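You operate a simulated robot arm through the tools that you are given. There is no shell and no other tool. Be economical: measure what you need, move in short steps, check, and stop when the job is done.

You are at the controls of a simulated two-armed robot. One attempt, no reset.

JOB
Take the cap off the bottle with the pink cap and lay it down on the top of the folding table. Take the pink tin and leave it on the top of the trestle. Take the sill bottle with the green cap and leave it on the top of the trestle. Take the green clip on the rack and put it on the capping card. Put the bottle labelled "pink water" from the top of the trestle on the lower shelf of the sample bench and the bottle marked "amber water" on the top deck of the hand trolley. Put one of the numbered bottles from the middle shelf of the grey shelving on the filling card. The order is free. Set down upright: pink tin, sill bottle with the green cap, green clip on the rack, bottle, numbered bottle.

The check looks at the end state, three seconds after you hand in, the way a careful person would. Anything else that was tipped, shoved, dropped, spilled or broken makes it a failure. A push-on lid holds only when it is set on centred and level and pressed home; a screw cap is set on level and turned clockwise until tight.

ROBOT AND FRAMES
Two 7-joint arms with two-finger grippers on one trunk, on a base that drives. Base frame: it is fixed to the floor where the robot stands at the start and does not move with it; the origin is under the middle of the robot, x ahead of it, y to its left, z up; the surface under the hand at the start is at about z = 0.74. Readings come in m, degrees, newtons and seconds.
The left shoulder is at the start at [0.078, 0.151, 0.988], the right one opposite. With the tool pointing down near the work surface each hand reaches from about 0.32 to 0.8 m from the robot's upright axis, wherever it stands, measured 20 degrees to its own side. Places, roughly: bottle with the pink cap (7x7x21 cm) [0.7, -0.2, 0.8]; capping card [0.5, 0.25, 0.75]; filling card [-1.25, 1.25, 0.75]; green clip on the rack (3x4x8 cm) [2.1, -1.1, 1]; lower shelf of the sample bench [-0.8, -1.2, 0.4]; numbered bottle [-0.5, -2.5, 1]; orange-cap bottle, pink-cap bottle, teal-cap bottl [2.25, -2, 0.75]; pink tin (6x6x9 cm) [0.6, 0.6, 0.8]; sill bottle with the green cap (7x7x21 cm) [1.1, -1, 0.8]; top deck of the hand trolley [1.3, -3.5, 0.6]; top of the trestle [2.3, -1.8, 0.6]. Payload 2.54 kg a hand.
The tool frame of a hand sits at the grasp point between the pads (the TCP): z along the fingers, y along the line on which they close. The tips reach 0.03 m beyond it. The gripper opens to 0.116 m. The gripper's body begins 0.095 m behind the TCP.
Orientation is that of the tool frame in the base frame, as [roll, pitch, yaw] about the fixed x, y, z axes, in that order (R = Rz(yaw) Ry(pitch) Rx(roll)). With the fingers straight down and closing along the base's y, the tool's x points along the base's -x, its y along +y and its z along -z.

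CONTROLS
- The arms move only by the tool move_arm. It takes "left_steps", "right_steps" or both (then of equal length, played together; a hand with none holds still); each is a list of rows, each a list of 7 numbers: the shift along the base's x, y, z in m, then the turn, a rotation vector about the base's x, y, z in degrees, then the closure in counts, from 0 (fully open) to 255 (shut). In form: [[x, y, z, ax, ay, az, jaw], ...]. A call has 1 to 10 rows; each row is the pose to reach, as a shift and turn from the pose commanded when the call began. Each row takes 0.2 s and may step no farther than 0.05 m and 8.6 degrees from the row before; otherwise, or with a gripper value out of range, the whole call is refused. Where a pose cannot be reached the arm comes as near as it can. A force on the tool above 40 N (or 10 N above the force at the start of the call, whichever is more), or a blocked arm, ends the call early, and 0.2 s more pass. Each finger travels about 0.072 m/s and halts on what it meets, pressing with about 33 N; the grip force reading is that of the motor and also rises with nothing between the fingers. The clock runs only during rows and for 0.2 s after the last one: add rows that repeat a pose to give the fingers time. The reply holds the time, the measured pose of the TCP, the force on the tool along the base axes, the opening and the grip force, in the units named above and with some noise, with the torque about the TCP (base axes, N m) and any sound that the robot's microphone picked up, and new pictures: "show" is both (left out), scene, wrist or none (wrist: the cameras of the hands that moved).
- Cameras (640 x 400 px; columns grow to the right, rows downward): "scene" is now at [0.1612, 0.0156, 1.1417]; the picture's right is [0.16, -0.99, 0.00], its down [-0.24, -0.04, -0.97] and it looks along [0.96, 0.15, -0.24] (base axes); focal length 214 px, centre (320, 200). "left" rides on the left gripper at [0.069, 0.015, -0.122] in its tool frame; the picture's right is [-0.21, 0.98, 0.00], its down [-0.83, -0.18, -0.53] and it looks along [-0.52, -0.11, 0.85] (tool axes); focal length 251 px, centre (320, 200). "right" rides on the right gripper at [0.069, -0.015, -0.122] in its tool frame; the picture's right is [0.21, 0.98, 0.00], its down [-0.83, 0.18, -0.53] and it looks along [-0.52, 0.12, 0.85] (tool axes); focal length 251 px, centre (320, 200). There is no depth. A picture from a camera that has moved, and an enlarged one, comes with that camera's place and axes in the base frame and with its lens.
- raise_lower(by): slides the trunk up (or, below 0, down) by that many m; the arms and the scene camera ride with it, the base frame stays. It gives what a move gives, with no picture.
- steer(legs): drives the robot by 1 to 6 legs, each [ahead, left, turn to the left] in m, m and degrees, along the robot's own axes; the way and the turn of a leg run together, so that a leg with both is an arc; at most 1.5 m and 180 degrees a leg. The arms and the cameras ride along, it lands a little off, and it stops where it bumps. It gives what a move gives, and a new picture of the scene camera.
- pan_tilt(pan, tilt): turns the head with the scene camera to pan (to the left, within 80 degrees either way) and tilt (down, from -29 to 69), counted from straight ahead of the robot. It gives what a move gives, and a new picture of the scene camera.
- zoom(camera, box): a new picture of the part [left, top, right, bottom] of that camera's present view, enlarged. The clock stands still meanwhile.
- sign_off(): hands the job in; it is judged then, once.

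Work in short steps. Places have to be worked out from the pictures, the camera data and where the tool is seen: move nearer, look again, correct. Check each grasp and each placing, and mend what went wrong. You have 196 turns and 260 pictures in all, those below and enlarged ones among them. Open the grippers and draw the arms clear of the work before you hand the job in, unless the task says otherwise.

The tools are called after "Emit:" as name(argument=value, ...) on one line, values as JSON. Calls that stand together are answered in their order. move_arm: Moves the arms, as the interface text tells. Its arguments: {"type":"object","properties":{"left_steps":{"type":"array","items":{"type":"array","items":{"type":"number"}}},"right_steps":{"type":"array","items":{"type":"array","items":{"type":"number"}}},"show":{"type":"string","enum":["both","scene","wrist","none"]}},"required":[]} The other tools are called the same way: raise_lower (by) slides the trunk up or down; steer (legs) drives the base; pan_tilt (pan, tilt) turns the head that bears the scene camera; zoom (camera, box) takes an enlarged picture of a part of a camera's view; sign_off () hands the job in.

At the start:

```text
time_s: 0.0
left_ee_pos: [0.4462, 0.1798, 1.1863]
left_tcp_rot: [-180.0, 0.1, 180.0]
left_ft_force: [-0.2, 0.2, -0.7]
left_ft_torque: [0.02, -0.02, 0.04]
left_grip_width: 0.1159
left_grasp_force: 0.2
right_ee_pos: [0.39, -0.1168, 1.1774]
right_tcp_rot: [180.0, 0.0, -179.9]
right_ft_force: [-0.6, 0.4, -0.3]
right_ft_torque: [-0.01, -0.01, 0.0]
right_grip_width: 0.1163
right_grasp_force: 0.0
trunk travel left (down, up): [-0.225, 0.064]
robot x, y, heading: [0.0008, 0.0039, -0.1]
head pan, tilt: [9.1, 14.1]
```

scene: 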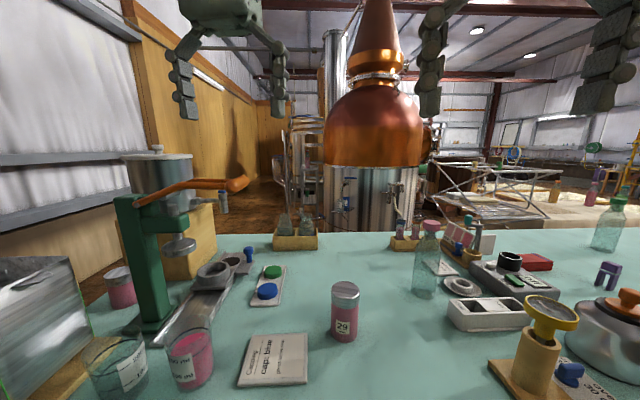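
right: 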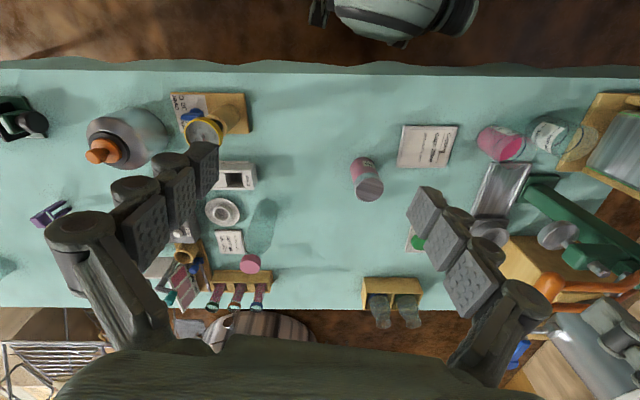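
left: 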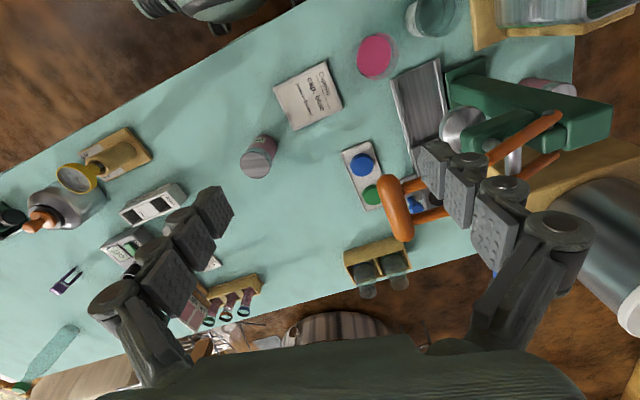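

I start by looking around: first the bench ahead in detail, then panning right to find the other places.

Emit:
zoom(camera="scene", box=[320, 120, 640, 320])

Emit:
zoom(camera="scene", box=[60, 200, 380, 400])

Emit:
pan_tilt(pan=-50, tilt=15)

```text
2.00 times, centred on (480, 220) of scene
camera zoom: at [0.1612, 0.0156, 1.1417], right [0.16, -0.99, 0.0], down [-0.24, -0.04, -0.97], along [0.96, 0.15, -0.24], focal length 429 px, centre (0, 160)
```

zoom: 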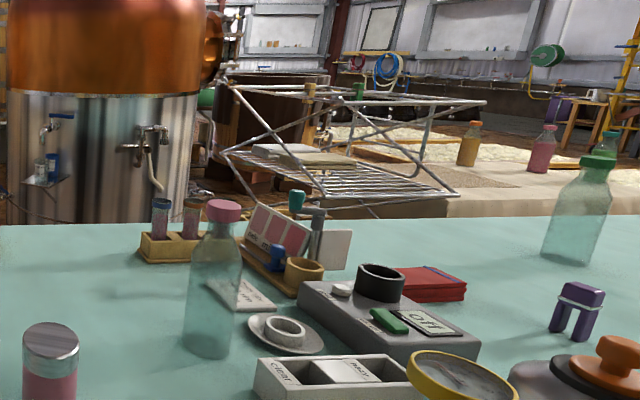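

```text
2.00 times, centred on (220, 300) of scene
camera zoom: at [0.1612, 0.0156, 1.1417], right [0.16, -0.99, 0.0], down [-0.24, -0.04, -0.97], along [0.96, 0.15, -0.24], focal length 429 px, centre (520, 0)
```

zoom: 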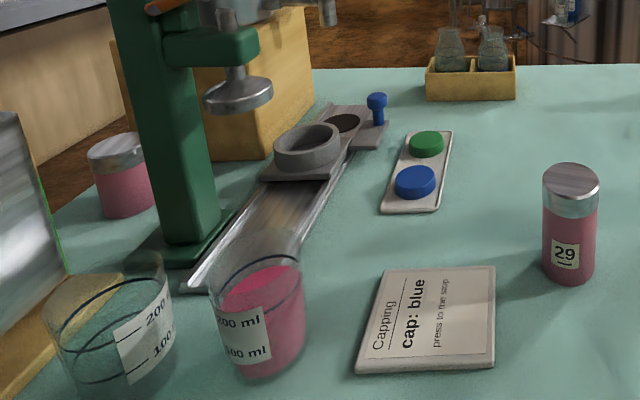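

```text
time_s: 1.3
left_ee_pos: [0.4467, 0.1809, 1.1862]
left_tcp_rot: [179.9, 0.0, -179.9]
left_ft_force: [0.6, -0.6, -0.1]
left_ft_torque: [0.02, 0.01, -0.03]
left_grip_width: 0.1159
left_grasp_force: 0.0
right_ee_pos: [0.3898, -0.1177, 1.1768]
right_tcp_rot: [-180.0, -0.1, 179.9]
right_ft_force: [-0.2, 0.2, -0.2]
right_ft_torque: [0.0, -0.02, -0.01]
right_grip_width: 0.1161
right_grasp_force: 0.0
trunk travel left (down, up): [-0.225, 0.064]
robot x, y, heading: [-0.0003, -0.0025, 0.0]
head pan, tilt: [-50.0, 15.0]
camera scene: at [0.1291, -0.0707, 1.1403], right [-0.77, -0.64, 0.0], down [-0.17, 0.2, -0.97], along [0.62, -0.74, -0.26], focal length 214 px, centre (320, 200)
```

scene: 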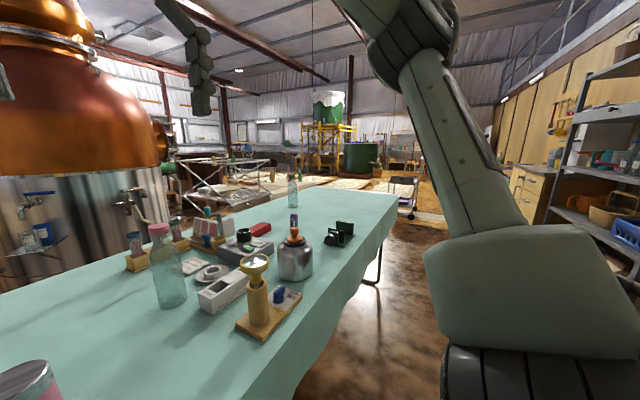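

Now looking further right and to the left to find the remaining furniture.

Emit:
zoom(camera="scene", box=[160, 100, 420, 262])

Emit:
pan_tilt(pan=-80, tilt=15)

Emit:
pan_tilt(pan=80, tilt=15)

```text
2.46 times, centred on (290, 181) of scene
camera zoom: at [0.1291, -0.0707, 1.1403], right [-0.77, -0.64, 0.0], down [-0.17, 0.2, -0.97], along [0.62, -0.74, -0.26], focal length 528 px, centre (394, 247)
```

zoom: 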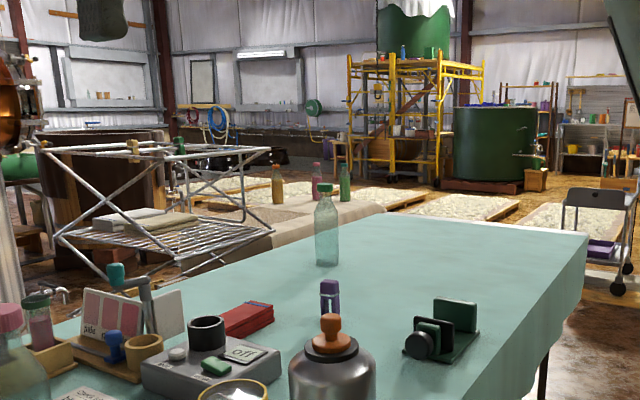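

```text
time_s: 2.2
left_ee_pos: [0.4473, 0.1811, 1.1865]
left_tcp_rot: [180.0, 0.0, -180.0]
left_ft_force: [-0.7, -0.3, -0.6]
left_ft_torque: [0.0, -0.02, 0.03]
left_grip_width: 0.1161
left_grasp_force: 0.0
right_ee_pos: [0.39, -0.1165, 1.178]
right_tcp_rot: [-180.0, 0.1, 179.9]
right_ft_force: [0.1, 0.6, 0.0]
right_ft_torque: [0.0, -0.01, -0.01]
right_grip_width: 0.116
right_grasp_force: 0.1
trunk travel left (down, up): [-0.225, 0.064]
robot x, y, heading: [-0.0008, 0.0006, 0.0]
head pan, tilt: [-80.0, 15.0]
camera scene: at [0.0853, -0.0912, 1.1403], right [-0.98, -0.17, 0.0], down [-0.05, 0.25, -0.97], along [0.17, -0.95, -0.26], focal length 214 px, centre (320, 200)
```

scene: 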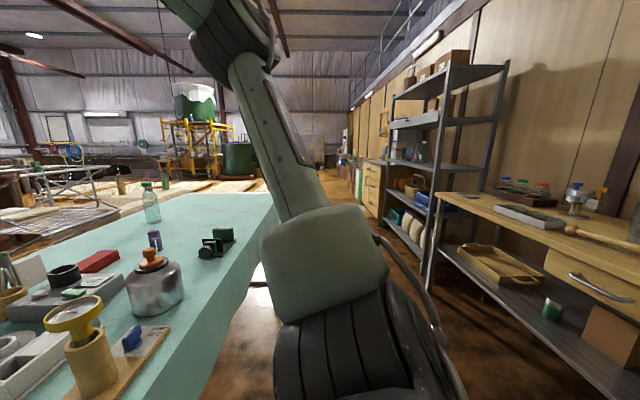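

```text
time_s: 4.7
left_ee_pos: [0.4458, 0.1801, 1.1867]
left_tcp_rot: [-180.0, 0.0, -180.0]
left_ft_force: [0.7, -0.1, -0.8]
left_ft_torque: [0.0, 0.04, 0.01]
left_grip_width: 0.1159
left_grasp_force: 0.1
right_ee_pos: [0.3893, -0.1162, 1.1783]
right_tcp_rot: [179.9, 0.0, 179.9]
right_ft_force: [0.2, 0.6, 0.1]
right_ft_torque: [-0.03, 0.0, 0.01]
right_grip_width: 0.1158
right_grasp_force: 0.0
trunk travel left (down, up): [-0.225, 0.064]
robot x, y, heading: [0.0016, -0.0001, 0.2]
head pan, tilt: [80.0, 15.0]
camera scene: at [0.0853, 0.0928, 1.1403], right [0.98, -0.17, 0.0], down [-0.05, -0.25, -0.97], along [0.17, 0.95, -0.26], focal length 214 px, centre (320, 200)
```

scene: 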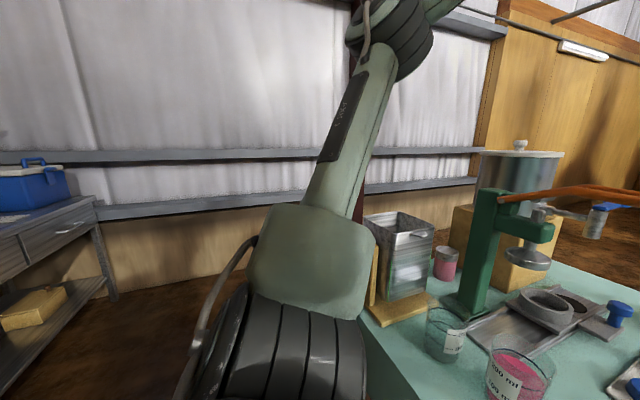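

The sample bench and shelving are behind-right; the trestle with three bottles is ahead-right. I'll begin with the pink tin at about (0.56, 0.60): shift left 0.3 m along the table and look at it.

Emit:
steer(legs=[[0, 0.3, 0]])

Emit:
pan_tilt(pan=35, tilt=35)

Emit:
zoom(camera="left", box=[0, 0, 640, 400])

```text
time_s: 8.2
left_ee_pos: [0.4445, 0.4874, 1.187]
left_tcp_rot: [-179.9, -0.1, -179.7]
left_ft_force: [-0.1, 1.3, -0.4]
left_ft_torque: [-0.02, -0.03, 0.04]
left_grip_width: 0.1158
left_grasp_force: 0.0
right_ee_pos: [0.3904, 0.1906, 1.1763]
right_tcp_rot: [-180.0, -0.1, -179.8]
right_ft_force: [0.7, 0.3, 0.9]
right_ft_torque: [-0.01, -0.03, -0.02]
right_grip_width: 0.116
right_grasp_force: 0.0
trunk travel left (down, up): [-0.225, 0.064]
robot x, y, heading: [-0.0, 0.3046, 0.3]
head pan, tilt: [80.0, 15.0]
camera scene: at [0.0842, 0.3987, 1.1402], right [0.99, -0.17, 0.0], down [-0.04, -0.26, -0.97], along [0.16, 0.95, -0.26], focal length 214 px, centre (320, 200)
```

scene: 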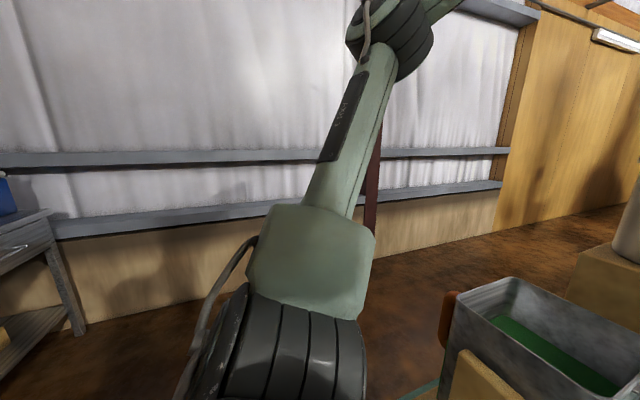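

```text
time_s: 9.3
left_ee_pos: [0.4455, 0.4863, 1.1865]
left_tcp_rot: [180.0, 0.1, -179.8]
left_ft_force: [-0.5, -0.2, 0.9]
left_ft_torque: [0.01, -0.01, -0.02]
left_grip_width: 0.116
left_grasp_force: 0.0
right_ee_pos: [0.3903, 0.1895, 1.1778]
right_tcp_rot: [179.9, 0.0, -179.8]
right_ft_force: [-0.7, 0.2, -0.6]
right_ft_torque: [-0.01, -0.02, 0.04]
right_grip_width: 0.116
right_grasp_force: 0.0
trunk travel left (down, up): [-0.225, 0.064]
robot x, y, heading: [0.0017, 0.3031, 0.3]
head pan, tilt: [35.0, 35.0]
camera scene: at [0.1402, 0.3574, 1.1083], right [0.58, -0.82, 0.0], down [-0.47, -0.33, -0.82], along [0.67, 0.47, -0.57], focal length 214 px, centre (320, 200)
```

scene: 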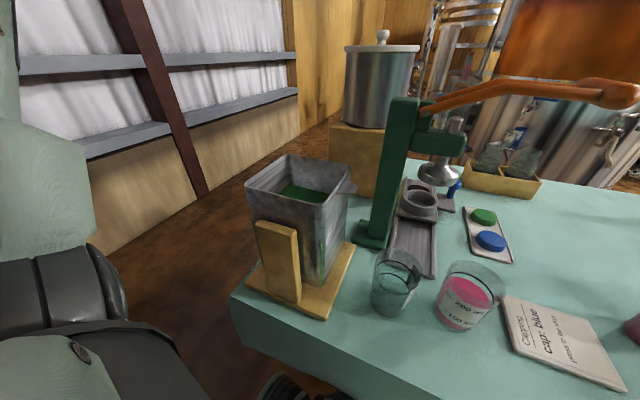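

```text
1.00 times, centred on (320, 200) of left (not enlarged: the box is as wide or as high as the picture)
camera zoom: at [0.3762, 0.5012, 1.3073], right [0.21, 0.98, 0.0], down [0.83, -0.18, 0.53], along [0.52, -0.11, -0.85], focal length 251 px, centre (320, 200)
```

zoom: 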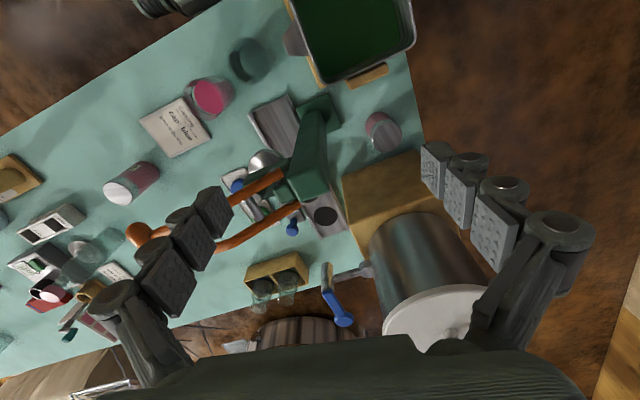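

Tin triangulates to about (0.559, 0.597), with the press on its right and the bin nearer me. I move the left hand over it at height and look straight down.

Emit:
move_arm(left_steps=[[0.03, 0.03, 0, 0, 0, 0, 0], [0.06, 0.06, 0, 0, 0, 0, 0], [0.09, 0.09, 0, 0, 0, 0, 0], [0.113, 0.111, 0, 0, 0, 0, 0], [0.113, 0.111, -0.05, 0, 0, 0, 0], [0.113, 0.111, -0.1, 0, 0, 0, 0], [0.113, 0.111, -0.15, 0, 0, 0, 0], [0.113, 0.111, -0.19, 0, 0, 0, 0]])

```text
time_s: 11.1
left_ee_pos: [0.557, 0.5993, 0.9934]
left_tcp_rot: [-180.0, 0.2, -179.7]
left_ft_force: [0.0, -1.3, -0.3]
left_ft_torque: [0.02, 0.0, 0.01]
left_grip_width: 0.1159
left_grasp_force: 0.1
right_ee_pos: [0.3902, 0.1904, 1.1777]
right_tcp_rot: [180.0, 0.0, -179.8]
right_ft_force: [0.8, 0.3, -0.1]
right_ft_torque: [-0.03, 0.0, -0.04]
right_grip_width: 0.1157
right_grasp_force: 0.0
trunk travel left (down, up): [-0.225, 0.064]
robot x, y, heading: [-0.0016, 0.3057, 0.3]
head pan, tilt: [35.0, 35.0]
camera scene: at [0.1406, 0.3576, 1.1083], right [0.58, -0.82, 0.0], down [-0.47, -0.33, -0.82], along [0.67, 0.47, -0.57], focal length 214 px, centre (320, 200)
camera left: at [0.4884, 0.6125, 1.1143], right [0.21, 0.98, 0.0], down [0.83, -0.18, 0.54], along [0.52, -0.11, -0.84], focal length 251 px, centre (320, 200)
```

scene: 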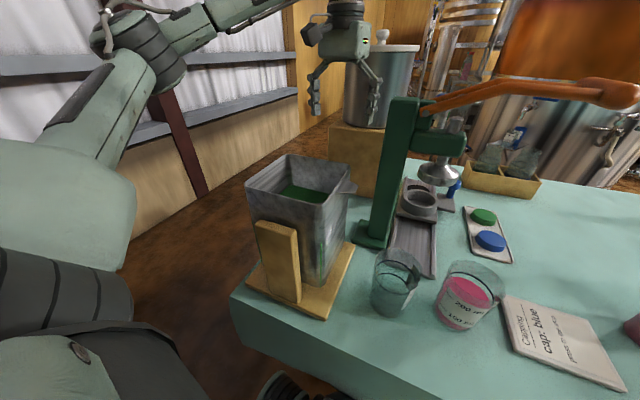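
left: 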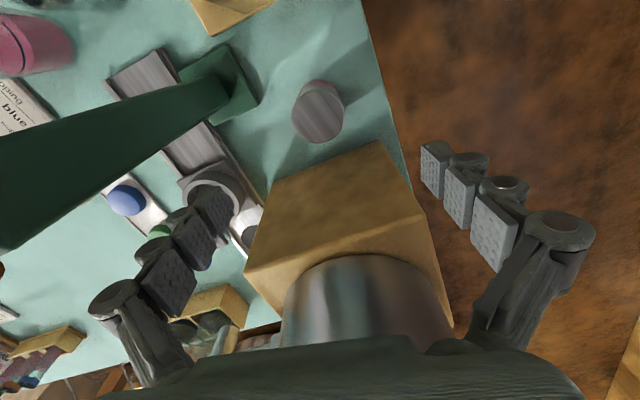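

Tin top sits at (0.551, 0.600), almost under the hand. I shift 6 mm back and descend to grip height 0.79.

Emit:
move_arm(left_steps=[[-0.006, 0, -0.05, 0, 0, 0, 0], [-0.006, 0, -0.1, 0, 0, 0, 0], [-0.006, 0, -0.15, 0, 0, 0, 0], [-0.006, 0, -0.18, 0, 0, 0, 0], [-0.006, 0, -0.203, 0, 0, 0, 0], [-0.006, 0, -0.203, 0, 0, 0, 0]])

```text
refused: row 1 steps farther than a row can; nothing moved
```

Just over the step limit; I shorten the first row.

Emit:
move_arm(left_steps=[[-0.006, 0, -0.045, 0, 0, 0, 0], [-0.006, 0, -0.09, 0, 0, 0, 0], [-0.006, 0, -0.135, 0, 0, 0, 0], [-0.006, 0, -0.175, 0, 0, 0, 0], [-0.006, 0, -0.203, 0, 0, 0, 0], [-0.006, 0, -0.203, 0, 0, 0, 0]])

```text
time_s: 12.5
left_ee_pos: [0.5529, 0.5986, 0.7902]
left_tcp_rot: [180.0, 0.0, -179.7]
left_ft_force: [0.1, 0.9, -0.3]
left_ft_torque: [0.01, 0.01, 0.02]
left_grip_width: 0.116
left_grasp_force: 0.1
right_ee_pos: [0.3904, 0.1894, 1.1783]
right_tcp_rot: [179.8, 0.0, -179.8]
right_ft_force: [-0.1, -0.1, -0.1]
right_ft_torque: [0.01, 0.03, 0.0]
right_grip_width: 0.1161
right_grasp_force: 0.0
trunk travel left (down, up): [-0.225, 0.064]
robot x, y, heading: [0.0016, 0.3017, 0.0]
head pan, tilt: [35.0, 35.0]
camera scene: at [0.1402, 0.3573, 1.1083], right [0.58, -0.82, 0.0], down [-0.47, -0.33, -0.82], along [0.67, 0.47, -0.57], focal length 214 px, centre (320, 200)
camera left: at [0.4822, 0.6113, 0.9115], right [0.21, 0.98, 0.0], down [0.83, -0.18, 0.53], along [0.52, -0.11, -0.85], focal length 251 px, centre (320, 200)
```

scene: 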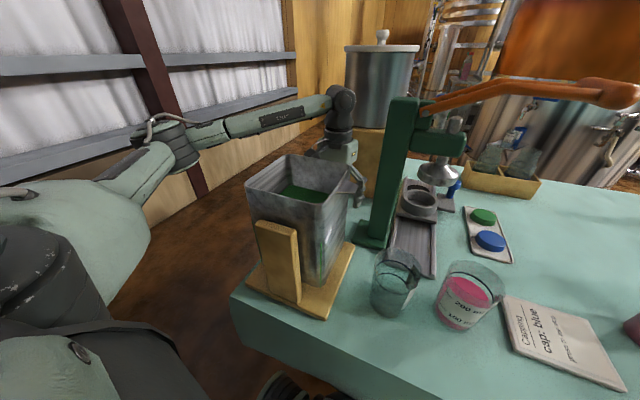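
left: 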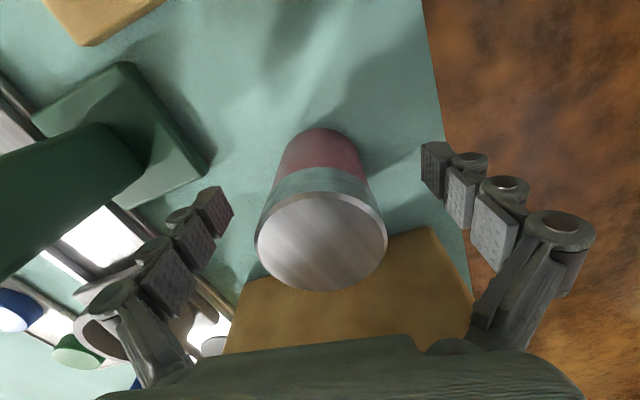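

The tin is centred between the fingers. I go 8 mm lower and close on the body.

Emit:
move_arm(left_steps=[[0, 0, -0.008, 0, 0, 0, 0], [0, 0, -0.008, 0, 0, 0, 255], [0, 0, -0.008, 0, 0, 0, 255], [0, 0, -0.008, 0, 0, 0, 255], [0, 0, -0.008, 0, 0, 0, 255], [0, 0, -0.008, 0, 0, 0, 255]], show="none")

Emit:
move_arm(left_steps=[[0, 0, 0.03, 0, 0, 0, 255], [0, 0, 0.08, 0, 0, 0, 255], [0, 0, 0.13, 0, 0, 0, 255], [0, 0, 0.18, 0, 0, 0, 255], [0, 0, 0.23, 0, 0, 0, 255], [0, 0, 0.28, 0, 0, 0, 255], [0, 0, 0.33, 0, 0, 0, 255]])

```text
time_s: 13.9
left_ee_pos: [0.5507, 0.5973, 0.7829]
left_tcp_rot: [-180.0, 0.0, -179.9]
left_ft_force: [-0.4, -1.7, 2.1]
left_ft_torque: [0.04, -0.03, -0.02]
left_grip_width: 0.0588
left_grasp_force: 33.3
right_ee_pos: [0.3906, 0.1888, 1.1779]
right_tcp_rot: [179.9, 0.0, -179.8]
right_ft_force: [0.1, -0.2, -0.3]
right_ft_torque: [0.0, -0.02, 0.02]
right_grip_width: 0.1158
right_grasp_force: 0.0
trunk travel left (down, up): [-0.225, 0.064]
robot x, y, heading: [0.003, 0.3044, 0.2]
head pan, tilt: [35.0, 35.0]
```

```text
time_s: 15.5
left_ee_pos: [0.5507, 0.5979, 1.1157]
left_tcp_rot: [-179.9, 0.0, -179.7]
left_ft_force: [-0.1, -1.1, -2.0]
left_ft_torque: [-0.02, -0.03, 0.01]
left_grip_width: 0.0587
left_grasp_force: 32.9
right_ee_pos: [0.3899, 0.1895, 1.1769]
right_tcp_rot: [179.9, 0.1, -179.8]
right_ft_force: [-0.8, 0.0, -0.8]
right_ft_torque: [0.01, -0.04, 0.01]
right_grip_width: 0.116
right_grasp_force: 0.0
trunk travel left (down, up): [-0.225, 0.064]
robot x, y, heading: [-0.0034, 0.3032, 0.3]
head pan, tilt: [35.0, 35.0]
camera scene: at [0.1397, 0.3568, 1.1083], right [0.58, -0.82, 0.0], down [-0.47, -0.33, -0.82], along [0.67, 0.47, -0.57], focal length 214 px, centre (320, 200)
camera left: at [0.4821, 0.6105, 1.2364], right [0.21, 0.98, 0.0], down [0.83, -0.18, 0.53], along [0.52, -0.11, -0.85], focal length 251 px, centre (320, 200)
```

scene: 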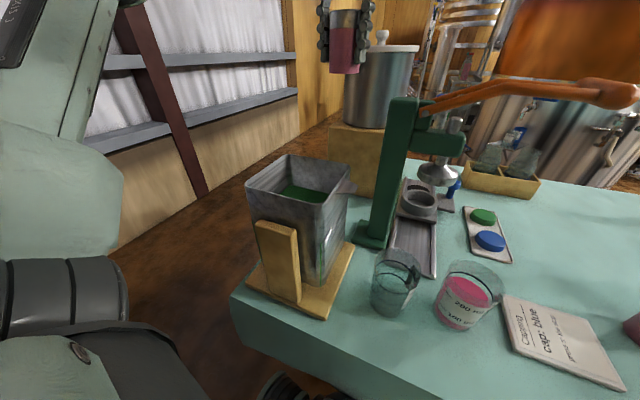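
left: 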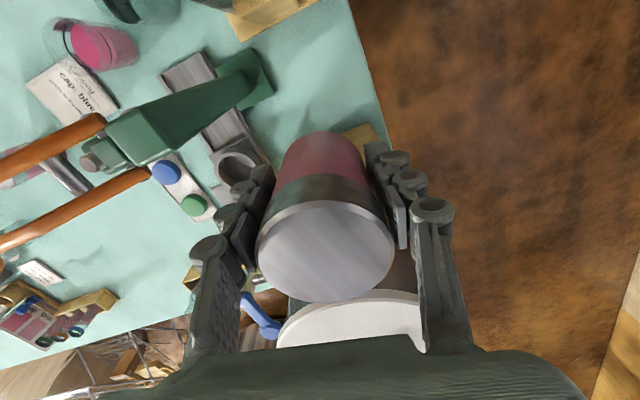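

Tin is held well (TCP 4.3 cm above its base). I draw the arm in, then drive right past the table's end; the table is skewed about 10°, and the sill bottle lies near its far edge, so I'll approach it from the far side.

Emit:
move_arm(left_steps=[[-0.035, -0.035, 0.0, 0, 0, 0, 255], [-0.07, -0.07, 0.0, 0, 0, 0, 255], [-0.105, -0.105, 0.0, 0, 0, 0, 255], [-0.13, -0.13, 0.0, 0, 0, 0, 255]], show="none")

Emit:
pan_tilt(pan=-45, tilt=25)

Emit:
steer(legs=[[0, -1.2, 0], [0, -1.1, 0]])

```text
time_s: 16.5
left_ee_pos: [0.422, 0.4663, 1.1139]
left_tcp_rot: [180.0, 0.1, -179.7]
left_ft_force: [0.8, 0.4, -1.1]
left_ft_torque: [0.07, 0.04, -0.02]
left_grip_width: 0.0586
left_grasp_force: 33.0
right_ee_pos: [0.3901, 0.1894, 1.1761]
right_tcp_rot: [179.9, 0.0, -179.9]
right_ft_force: [0.2, 0.3, 1.1]
right_ft_torque: [-0.01, -0.01, 0.0]
right_grip_width: 0.1161
right_grasp_force: 0.0
trunk travel left (down, up): [-0.225, 0.064]
robot x, y, heading: [-0.0001, 0.3022, 0.4]
head pan, tilt: [35.0, 35.0]
```

```text
time_s: 18.1
left_ee_pos: [0.4234, 0.4675, 1.1148]
left_tcp_rot: [180.0, 0.0, -179.8]
left_ft_force: [-1.2, 0.3, -2.1]
left_ft_torque: [0.0, 0.0, -0.01]
left_grip_width: 0.0586
left_grasp_force: 33.3
right_ee_pos: [0.3908, 0.1908, 1.1767]
right_tcp_rot: [180.0, 0.0, -179.8]
right_ft_force: [1.0, -0.1, -0.4]
right_ft_torque: [-0.01, 0.04, -0.01]
right_grip_width: 0.1162
right_grasp_force: 0.1
trunk travel left (down, up): [-0.225, 0.064]
robot x, y, heading: [-0.004, 0.3059, 0.7]
head pan, tilt: [-45.0, 25.0]
camera scene: at [0.1339, 0.2418, 1.124], right [-0.7, -0.71, 0.0], down [-0.3, 0.3, -0.91], along [0.64, -0.64, -0.42], focal length 214 px, centre (320, 200)
```

scene: 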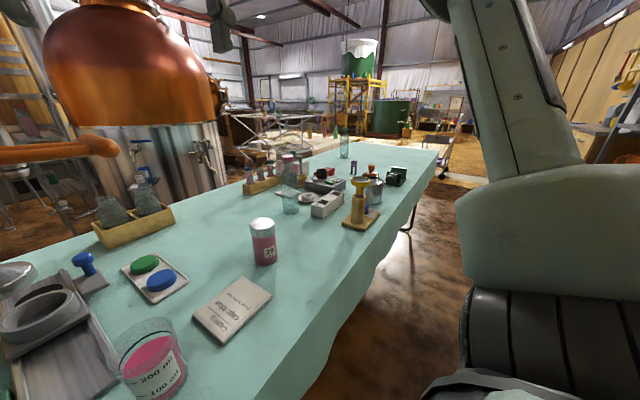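

```text
time_s: 40.3
left_ee_pos: [0.424, -1.8322, 1.1144]
left_tcp_rot: [180.0, 0.0, -179.9]
left_ft_force: [-0.2, 0.4, -1.2]
left_ft_torque: [0.0, 0.03, -0.01]
left_grip_width: 0.0587
left_grasp_force: 33.1
right_ee_pos: [0.3908, -2.1098, 1.1783]
right_tcp_rot: [179.9, 0.0, 180.0]
right_ft_force: [0.2, -0.2, 0.1]
right_ft_torque: [-0.06, -0.03, -0.02]
right_grip_width: 0.1157
right_grasp_force: 0.1
trunk travel left (down, up): [-0.225, 0.064]
robot x, y, heading: [-0.0015, -1.9922, 0.3]
head pan, tilt: [-45.0, 25.0]
camera scene: at [0.1339, -2.0567, 1.124], right [-0.71, -0.71, 0.0], down [-0.3, 0.3, -0.91], along [0.64, -0.64, -0.42], focal length 214 px, centre (320, 200)
```

scene: 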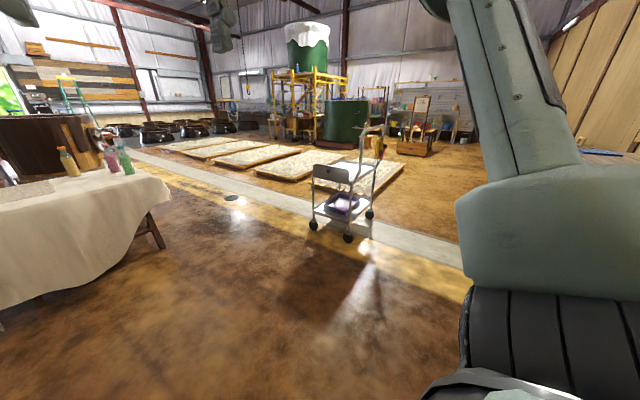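

I see the white-draped trestle with three bottles and the trolley. Now looking ahead to see the gap between table and trestle.

Emit:
pan_tilt(pan=5, tilt=20)

```text
time_s: 41.5
left_ee_pos: [0.4243, -1.8323, 1.1136]
left_tcp_rot: [180.0, 0.0, -179.9]
left_ft_force: [0.6, 0.0, -1.5]
left_ft_torque: [0.01, 0.02, 0.01]
left_grip_width: 0.0587
left_grasp_force: 32.8
right_ee_pos: [0.389, -2.1101, 1.1777]
right_tcp_rot: [-180.0, 0.0, 179.9]
right_ft_force: [0.5, -0.3, -0.4]
right_ft_torque: [0.0, -0.03, 0.01]
right_grip_width: 0.1159
right_grasp_force: 0.1
trunk travel left (down, up): [-0.225, 0.064]
robot x, y, heading: [0.0016, -1.9905, -0.1]
head pan, tilt: [5.0, 20.0]
camera scene: at [0.1614, -1.9835, 1.1321], right [0.09, -1.0, 0.0], down [-0.34, -0.03, -0.94], along [0.94, 0.08, -0.34], focal length 214 px, centre (320, 200)
```

scene: 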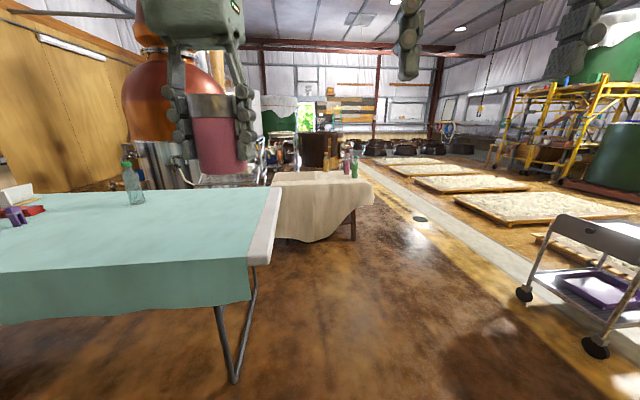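

The white-topped table with folding steel legs under the green cloth is the folding table. The gap to the trestle is too narrow, so I'll reach the sill bottle (≈1.11, −0.98) from the near side with a forward-tilted right hand.

Emit:
steer(legs=[[0.12, 0.98, 0], [0, 0, -10]])

Emit:
pan_tilt(pan=0, tilt=60)

Emit:
pan_tilt(pan=-5, tilt=25)

```text
time_s: 52.1
left_ee_pos: [0.5629, -0.9116, 1.115]
left_tcp_rot: [180.0, 0.0, 170.3]
left_ft_force: [0.0, 0.4, -1.4]
left_ft_torque: [0.0, 0.03, 0.0]
left_grip_width: 0.0588
left_grasp_force: 33.1
right_ee_pos: [0.4824, -1.179, 1.1766]
right_tcp_rot: [179.9, 0.0, 170.2]
right_ft_force: [-0.1, -0.3, 0.3]
right_ft_torque: [0.0, -0.01, 0.0]
right_grip_width: 0.1159
right_grasp_force: 0.0
trunk travel left (down, up): [-0.225, 0.064]
robot x, y, heading: [0.1174, -0.998, -9.6]
head pan, tilt: [5.0, 20.0]
camera scene: at [0.2777, -1.0158, 1.1321], right [-0.08, -1.0, 0.0], down [-0.34, 0.03, -0.94], along [0.94, -0.08, -0.34], focal length 214 px, centre (320, 200)
```

scene: 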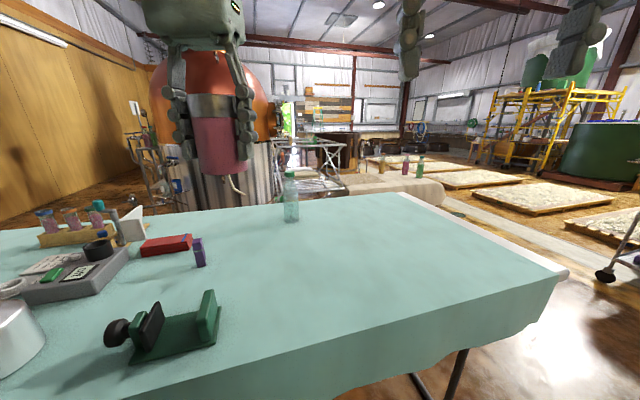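

```text
time_s: 53.1
left_ee_pos: [0.5635, -0.9113, 1.1151]
left_tcp_rot: [180.0, 0.0, 170.4]
left_ft_force: [0.1, 0.5, -1.9]
left_ft_torque: [0.01, -0.01, -0.04]
left_grip_width: 0.0586
left_grasp_force: 32.7
right_ee_pos: [0.4817, -1.1792, 1.1771]
right_tcp_rot: [-179.9, 0.0, 170.2]
right_ft_force: [0.4, 0.3, -0.2]
right_ft_torque: [0.04, 0.03, 0.01]
right_grip_width: 0.1163
right_grasp_force: 0.1
trunk travel left (down, up): [-0.225, 0.064]
robot x, y, heading: [0.1188, -0.9974, -9.6]
head pan, tilt: [0.0, 60.0]
camera scene: at [0.2507, -1.0191, 1.074], right [-0.17, -0.99, 0.0], down [-0.85, 0.15, -0.5], along [0.49, -0.08, -0.87], focal length 214 px, centre (320, 200)
```

scene: 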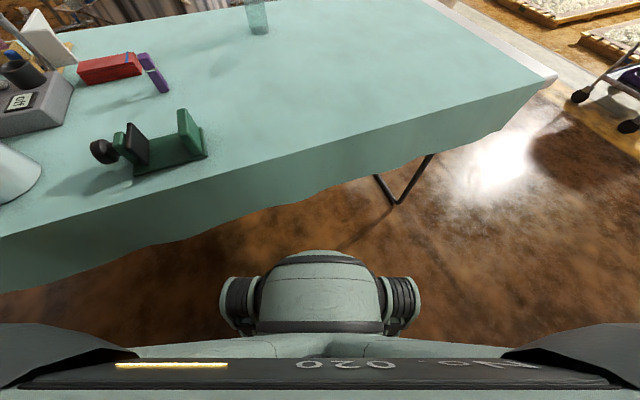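

```text
time_s: 54.1
left_ee_pos: [0.5622, -0.9113, 1.1144]
left_tcp_rot: [-180.0, 0.1, 170.2]
left_ft_force: [-0.2, -0.5, -0.9]
left_ft_torque: [0.04, 0.0, -0.01]
left_grip_width: 0.0588
left_grasp_force: 32.6
right_ee_pos: [0.4806, -1.179, 1.1774]
right_tcp_rot: [180.0, 0.0, 170.1]
right_ft_force: [-0.2, -0.3, -0.3]
right_ft_torque: [0.02, 0.01, -0.01]
right_grip_width: 0.1162
right_grasp_force: 0.0
trunk travel left (down, up): [-0.225, 0.064]
robot x, y, heading: [0.1192, -0.9969, -9.7]
head pan, tilt: [-5.0, 25.0]
camera scene: at [0.2741, -1.0313, 1.1239], right [-0.25, -0.97, 0.0], down [-0.41, 0.11, -0.91], along [0.88, -0.23, -0.42], focal length 214 px, centre (320, 200)
```

scene: 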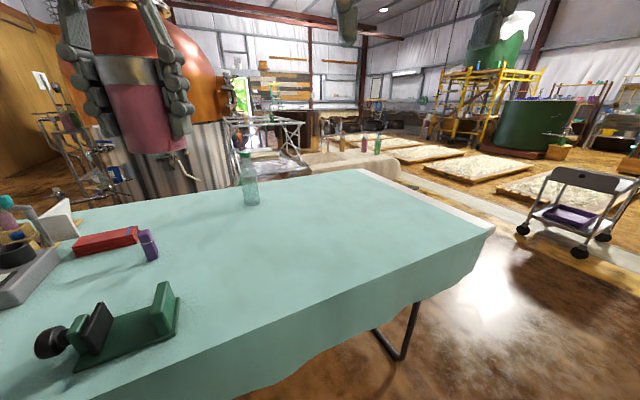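

Bottle fixes at (1.12, −0.96); the table's normal is at heading +10°, and the base nose fits below the cloth. I turn to +10° and move about 0.15 m closer.

Emit:
steer(legs=[[0, 0, 20], [0.15, -0.03, 0]])

Emit:
pan_tilt(pan=-5, tilt=30)

```text
time_s: 56.6
left_ee_pos: [0.6557, -0.7628, 1.113]
left_tcp_rot: [180.0, 0.1, -169.1]
left_ft_force: [-0.2, -0.5, -1.7]
left_ft_torque: [0.02, 0.07, -0.03]
left_grip_width: 0.0584
left_grasp_force: 33.0
right_ee_pos: [0.6752, -1.0399, 1.1777]
right_tcp_rot: [179.9, 0.0, -169.1]
right_ft_force: [0.2, -0.5, -0.9]
right_ft_torque: [-0.03, 0.1, -0.01]
right_grip_width: 0.1161
right_grasp_force: 0.0
trunk travel left (down, up): [-0.225, 0.064]
robot x, y, heading: [0.272, -0.9971, 10.8]
head pan, tilt: [-5.0, 25.0]
camera scene: at [0.4294, -0.9758, 1.1239], right [0.1, -0.99, 0.0], down [-0.42, -0.04, -0.91], along [0.9, 0.09, -0.42], focal length 214 px, centre (320, 200)
```

scene: 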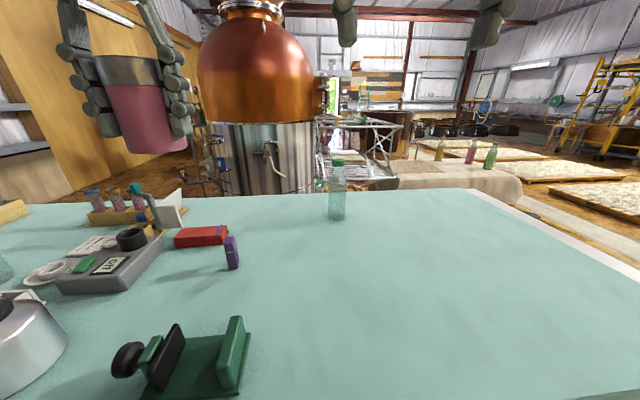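

```text
time_s: 57.3
left_ee_pos: [0.6561, -0.7622, 1.1141]
left_tcp_rot: [-180.0, 0.0, -169.1]
left_ft_force: [0.1, -0.1, -2.0]
left_ft_torque: [0.0, 0.03, -0.02]
left_grip_width: 0.0587
left_grasp_force: 33.1
right_ee_pos: [0.6746, -1.0413, 1.1775]
right_tcp_rot: [179.9, 0.0, -169.1]
right_ft_force: [-0.5, -0.4, -0.2]
right_ft_torque: [-0.01, -0.02, 0.0]
right_grip_width: 0.1162
right_grasp_force: 0.1
trunk travel left (down, up): [-0.225, 0.064]
robot x, y, heading: [0.2675, -0.9984, 10.7]
head pan, tilt: [-5.0, 30.0]
camera scene: at [0.4271, -0.976, 1.1161], right [0.1, -0.99, 0.0], down [-0.5, -0.05, -0.87], along [0.86, 0.09, -0.5], focal length 214 px, centre (320, 200)
```

scene: 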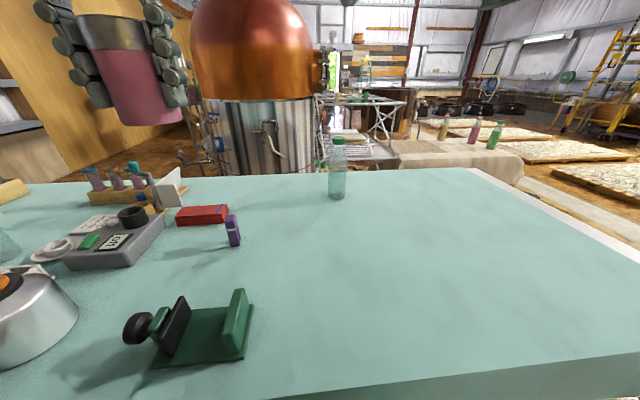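

Bottle at about (1.12, −0.965), 0.85 m from my axis. I tilt the right hand 60° forward while moving to a pre-grasp 13 cm short of the bottle.

Emit:
move_arm(right_steps=[[0.0335, 0.0055, -0.0272, 1.12, -5.89, 0, 0], [0.067, 0.011, -0.0544, 2.24, -11.78, 0, 0], [0.1005, 0.0165, -0.0816, 3.36, -17.67, 0, 0], [0.134, 0.022, -0.1088, 4.48, -23.56, 0, 0], [0.1675, 0.0275, -0.136, 5.6, -29.45, 0, 0], [0.201, 0.033, -0.1632, 6.72, -35.34, 0, 0], [0.2345, 0.0385, -0.1904, 7.84, -41.23, 0, 0], [0.268, 0.044, -0.2176, 8.96, -47.12, 0, 0], [0.3015, 0.0495, -0.2448, 10.08, -53.0, 0, 0], [0.335, 0.055, -0.272, 11.2, -58.9, 0, 0]])

```text
time_s: 59.5
left_ee_pos: [0.6563, -0.7616, 1.1139]
left_tcp_rot: [180.0, 0.0, -169.0]
left_ft_force: [-0.2, -0.6, -1.5]
left_ft_torque: [0.0, 0.01, -0.03]
left_grip_width: 0.0587
left_grasp_force: 32.6
right_ee_pos: [1.0097, -0.9853, 0.9073]
right_tcp_rot: [-179.8, 60.0, -169.0]
right_ft_force: [0.1, 0.3, 1.6]
right_ft_torque: [-0.04, 0.01, -0.01]
right_grip_width: 0.1158
right_grasp_force: 0.0
trunk travel left (down, up): [-0.225, 0.064]
robot x, y, heading: [0.2699, -0.9964, 10.8]
head pan, tilt: [-5.0, 30.0]
camera scene: at [0.4276, -0.976, 1.116], right [0.1, -0.99, 0.0], down [-0.5, -0.05, -0.87], along [0.86, 0.09, -0.5], focal length 214 px, centre (320, 200)
camera right: at [0.8753, -1.0264, 0.908], right [-0.29, 0.94, -0.19], down [-0.08, 0.17, 0.98], along [0.95, 0.3, 0.03], focal length 251 px, centre (320, 200)
```

scene: 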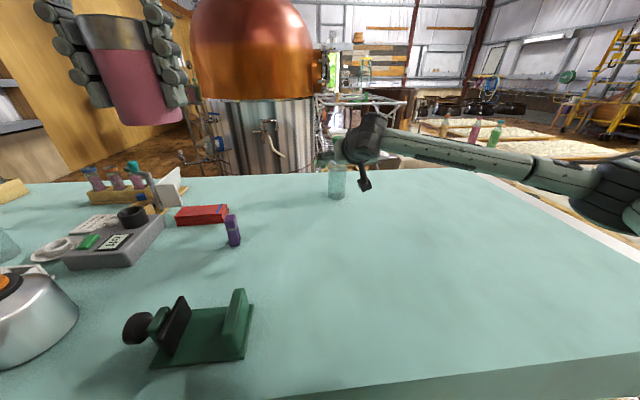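
right: 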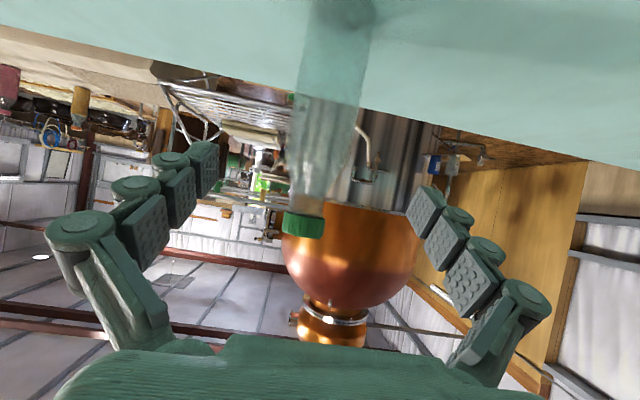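

The bottle lies on the tool's line; I advance 13 cm along the tool axis and close.

Emit:
move_arm(right_steps=[[0.037, 0.007, -0.0217, 0, 0, 0, 0], [0.074, 0.014, -0.0433, 0, 0, 0, 0], [0.1106, 0.021, -0.065, 0, 0, 0, 0], [0.1106, 0.021, -0.065, 0, 0, 0, 0]])

```text
time_s: 60.5
left_ee_pos: [0.6554, -0.762, 1.1154]
left_tcp_rot: [179.9, 0.0, -169.1]
left_ft_force: [0.2, 0.8, -1.6]
left_ft_torque: [-0.01, -0.02, 0.01]
left_grip_width: 0.0586
left_grasp_force: 33.6
right_ee_pos: [1.1218, -0.9629, 0.8411]
right_tcp_rot: [-179.9, 59.9, -169.1]
right_ft_force: [0.9, -0.3, 0.7]
right_ft_torque: [0.0, 0.01, -0.03]
right_grip_width: 0.116
right_grasp_force: 0.1
trunk travel left (down, up): [-0.225, 0.064]
robot x, y, heading: [0.2728, -0.999, 11.0]
head pan, tilt: [-5.0, 30.0]
camera scene: at [0.427, -0.976, 1.1161], right [0.1, -0.99, 0.0], down [-0.5, -0.05, -0.87], along [0.86, 0.09, -0.5], focal length 214 px, centre (320, 200)
camera right: at [0.9879, -1.0044, 0.8411], right [-0.29, 0.94, -0.19], down [-0.08, 0.17, 0.98], along [0.95, 0.3, 0.03], focal length 251 px, centre (320, 200)
```

scene: 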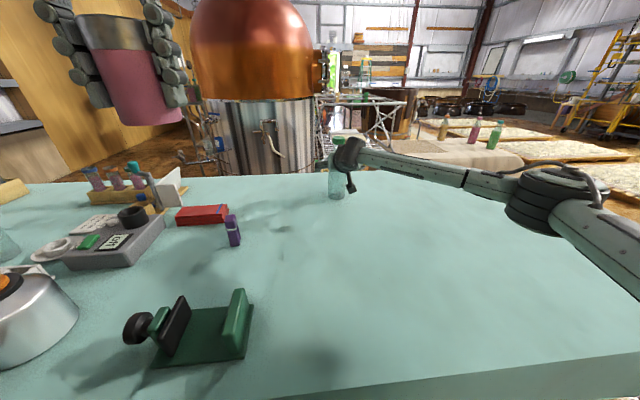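
right: 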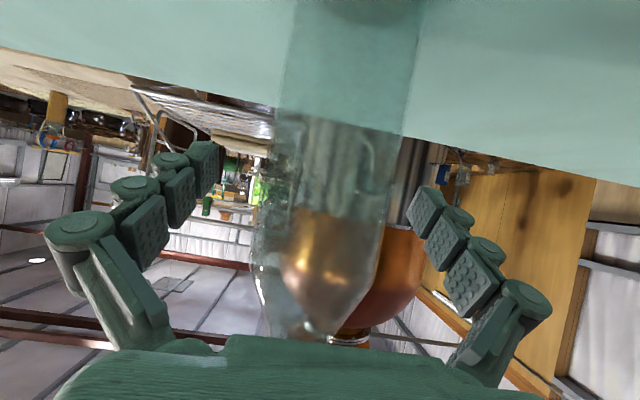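

Bottle sits about 6 mm toward the +y finger; I shift to centre and close.

Emit:
move_arm(right_steps=[[-0.001, 0.006, 0, 0, 0, 0, 0], [-0.001, 0.006, 0, 0, 0, 0, 255], [-0.001, 0.006, 0, 0, 0, 0, 255], [-0.001, 0.006, 0, 0, 0, 0, 255], [-0.001, 0.006, 0, 0, 0, 0, 255], [-0.001, 0.006, 0, 0, 0, 0, 255], [-0.001, 0.006, 0.02, 0, 0, 0, 255], [-0.001, 0.006, 0.05, 0, 0, 0, 255]])

```text
time_s: 62.3
left_ee_pos: [0.6561, -0.7624, 1.1141]
left_tcp_rot: [180.0, 0.0, -169.2]
left_ft_force: [0.1, -0.6, -0.1]
left_ft_torque: [0.0, 0.04, 0.0]
left_grip_width: 0.0586
left_grasp_force: 33.2
right_ee_pos: [1.1193, -0.9568, 0.8908]
right_tcp_rot: [-179.7, 60.0, -169.0]
right_ft_force: [0.4, -0.4, -0.2]
right_ft_torque: [0.0, -0.02, 0.01]
right_grip_width: 0.0579
right_grasp_force: 33.5
trunk travel left (down, up): [-0.225, 0.064]
robot x, y, heading: [0.2678, -1.0003, 11.0]
head pan, tilt: [-5.0, 30.0]
camera scene: at [0.4269, -0.9759, 1.116], right [0.1, -0.99, 0.0], down [-0.5, -0.05, -0.87], along [0.86, 0.09, -0.5], focal length 214 px, centre (320, 200)
camera right: at [0.9845, -0.9982, 0.8918], right [-0.29, 0.94, -0.19], down [-0.08, 0.17, 0.98], along [0.95, 0.3, 0.03], focal length 251 px, centre (320, 200)
```

scene: 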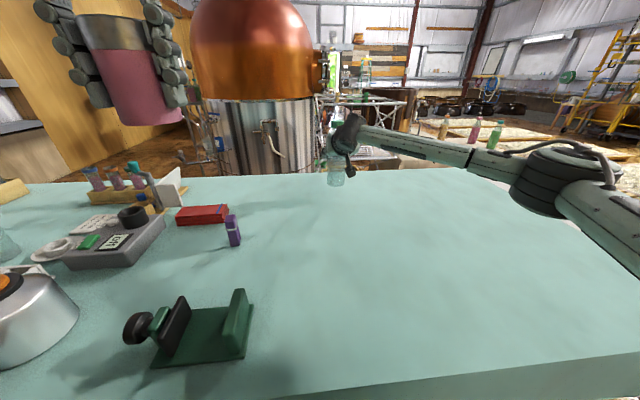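
right: 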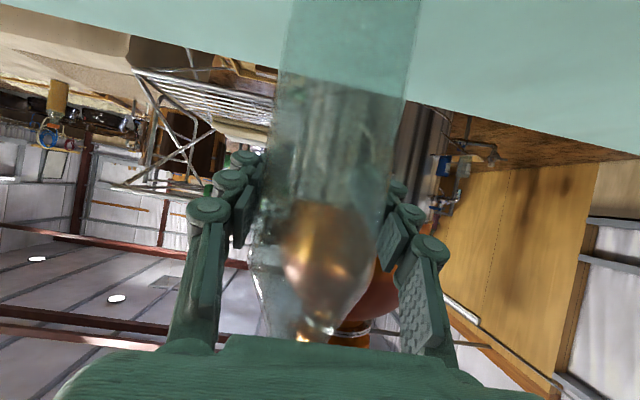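

Bottle is lifted and held (TCP 10 cm above its base). I raise and draw it back before driving around to the trestle.

Emit:
move_arm(right_steps=[[-0.02, -0.005, 0.035, 0, 0, 0, 255], [-0.05, -0.013, 0.07, 0, 0, 0, 255], [-0.085, -0.02, 0.1, 0, 0, 0, 255], [-0.12, -0.028, 0.13, 0, 0, 0, 255], [-0.155, -0.036, 0.16, 0, 0, 0, 255], [-0.195, -0.045, 0.18, 0, 0, 0, 255], [-0.235, -0.055, 0.19, 0, 0, 0, 255], [-0.275, -0.063, 0.19, 0, 0, 0, 255], [-0.32, -0.07, 0.19, 0, 0, 0, 255]], show="scene")

```text
time_s: 64.3
left_ee_pos: [0.6561, -0.7607, 1.1145]
left_tcp_rot: [-180.0, -0.1, -169.0]
left_ft_force: [-0.1, 0.2, -1.4]
left_ft_torque: [0.01, -0.01, 0.0]
left_grip_width: 0.0586
left_grasp_force: 33.1
right_ee_pos: [0.8006, -1.0308, 1.0803]
right_tcp_rot: [-179.8, 59.9, -168.9]
right_ft_force: [0.2, 0.3, -1.7]
right_ft_torque: [0.0, -0.01, 0.0]
right_grip_width: 0.0581
right_grasp_force: 32.9
trunk travel left (down, up): [-0.225, 0.064]
robot x, y, heading: [0.2701, -0.9965, 10.8]
head pan, tilt: [-5.0, 30.0]
camera scene: at [0.4268, -0.976, 1.1161], right [0.1, -0.99, 0.0], down [-0.5, -0.05, -0.87], along [0.86, 0.09, -0.5], focal length 214 px, centre (320, 200)
```

scene: 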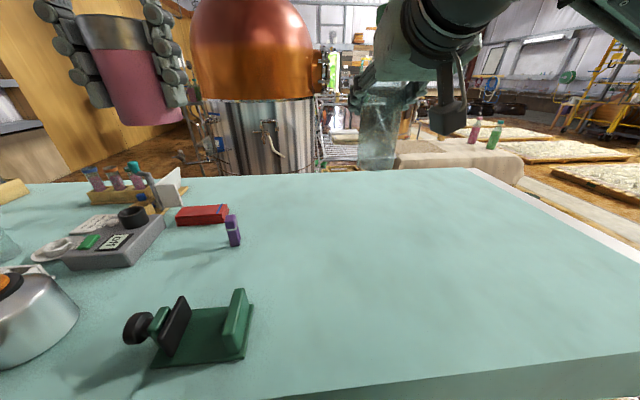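

Now I back off the table, go right past its end and move toward the trestle, stopping short to look.

Emit:
steer(legs=[[-0.2, 0, 0], [0, -1.25, 0], [0, 0, -10.8], [0.6, 0, 0]])

Emit:
pan_tilt(pan=5, tilt=30)

```text
time_s: 81.5
left_ee_pos: [1.3349, -2.1149, 1.1134]
left_tcp_rot: [180.0, -0.1, 179.8]
left_ft_force: [-0.4, -0.7, -1.1]
left_ft_torque: [0.02, 0.02, 0.05]
left_grip_width: 0.0583
left_grasp_force: 32.6
right_ee_pos: [1.4252, -2.4048, 1.0803]
right_tcp_rot: [-179.9, 59.9, 179.7]
right_ft_force: [1.0, 0.3, -0.2]
right_ft_torque: [-0.01, -0.02, 0.0]
right_grip_width: 0.0576
right_grasp_force: 32.2
trunk travel left (down, up): [-0.225, 0.064]
robot x, y, heading: [0.908, -2.2709, 0.1]
head pan, tilt: [-5.0, 30.0]
camera scene: at [1.0681, -2.2792, 1.116], right [-0.09, -1.0, 0.0], down [-0.5, 0.05, -0.87], along [0.86, -0.08, -0.5], focal length 214 px, centre (320, 200)
```

scene: 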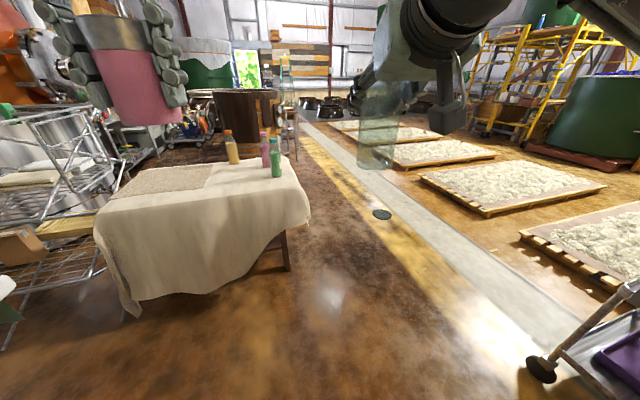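

```text
time_s: 82.2
left_ee_pos: [1.334, -2.114, 1.1135]
left_tcp_rot: [179.9, -0.1, 179.7]
left_ft_force: [0.5, 0.1, -0.5]
left_ft_torque: [-0.04, 0.03, 0.0]
left_grip_width: 0.0585
left_grasp_force: 33.3
right_ee_pos: [1.4245, -2.4039, 1.0799]
right_tcp_rot: [-179.9, 60.0, 179.8]
right_ft_force: [0.7, 0.4, -0.5]
right_ft_torque: [-0.01, 0.0, 0.02]
right_grip_width: 0.0581
right_grasp_force: 33.2
trunk travel left (down, up): [-0.225, 0.064]
robot x, y, heading: [0.9077, -2.2695, -0.3]
head pan, tilt: [5.0, 30.0]
camera scene: at [1.0679, -2.2634, 1.116], right [0.08, -1.0, 0.0], down [-0.5, -0.04, -0.87], along [0.86, 0.07, -0.5], focal length 214 px, centre (320, 200)
```

scene: 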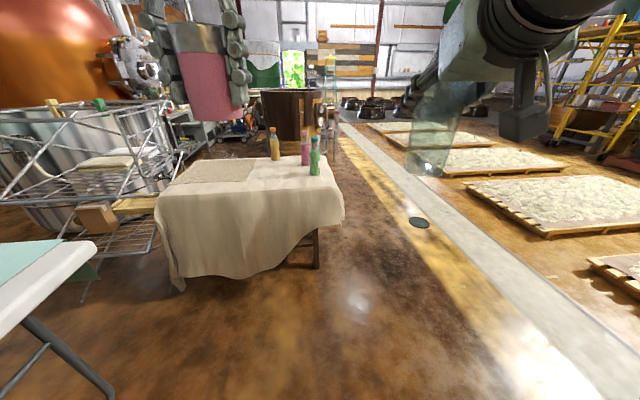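

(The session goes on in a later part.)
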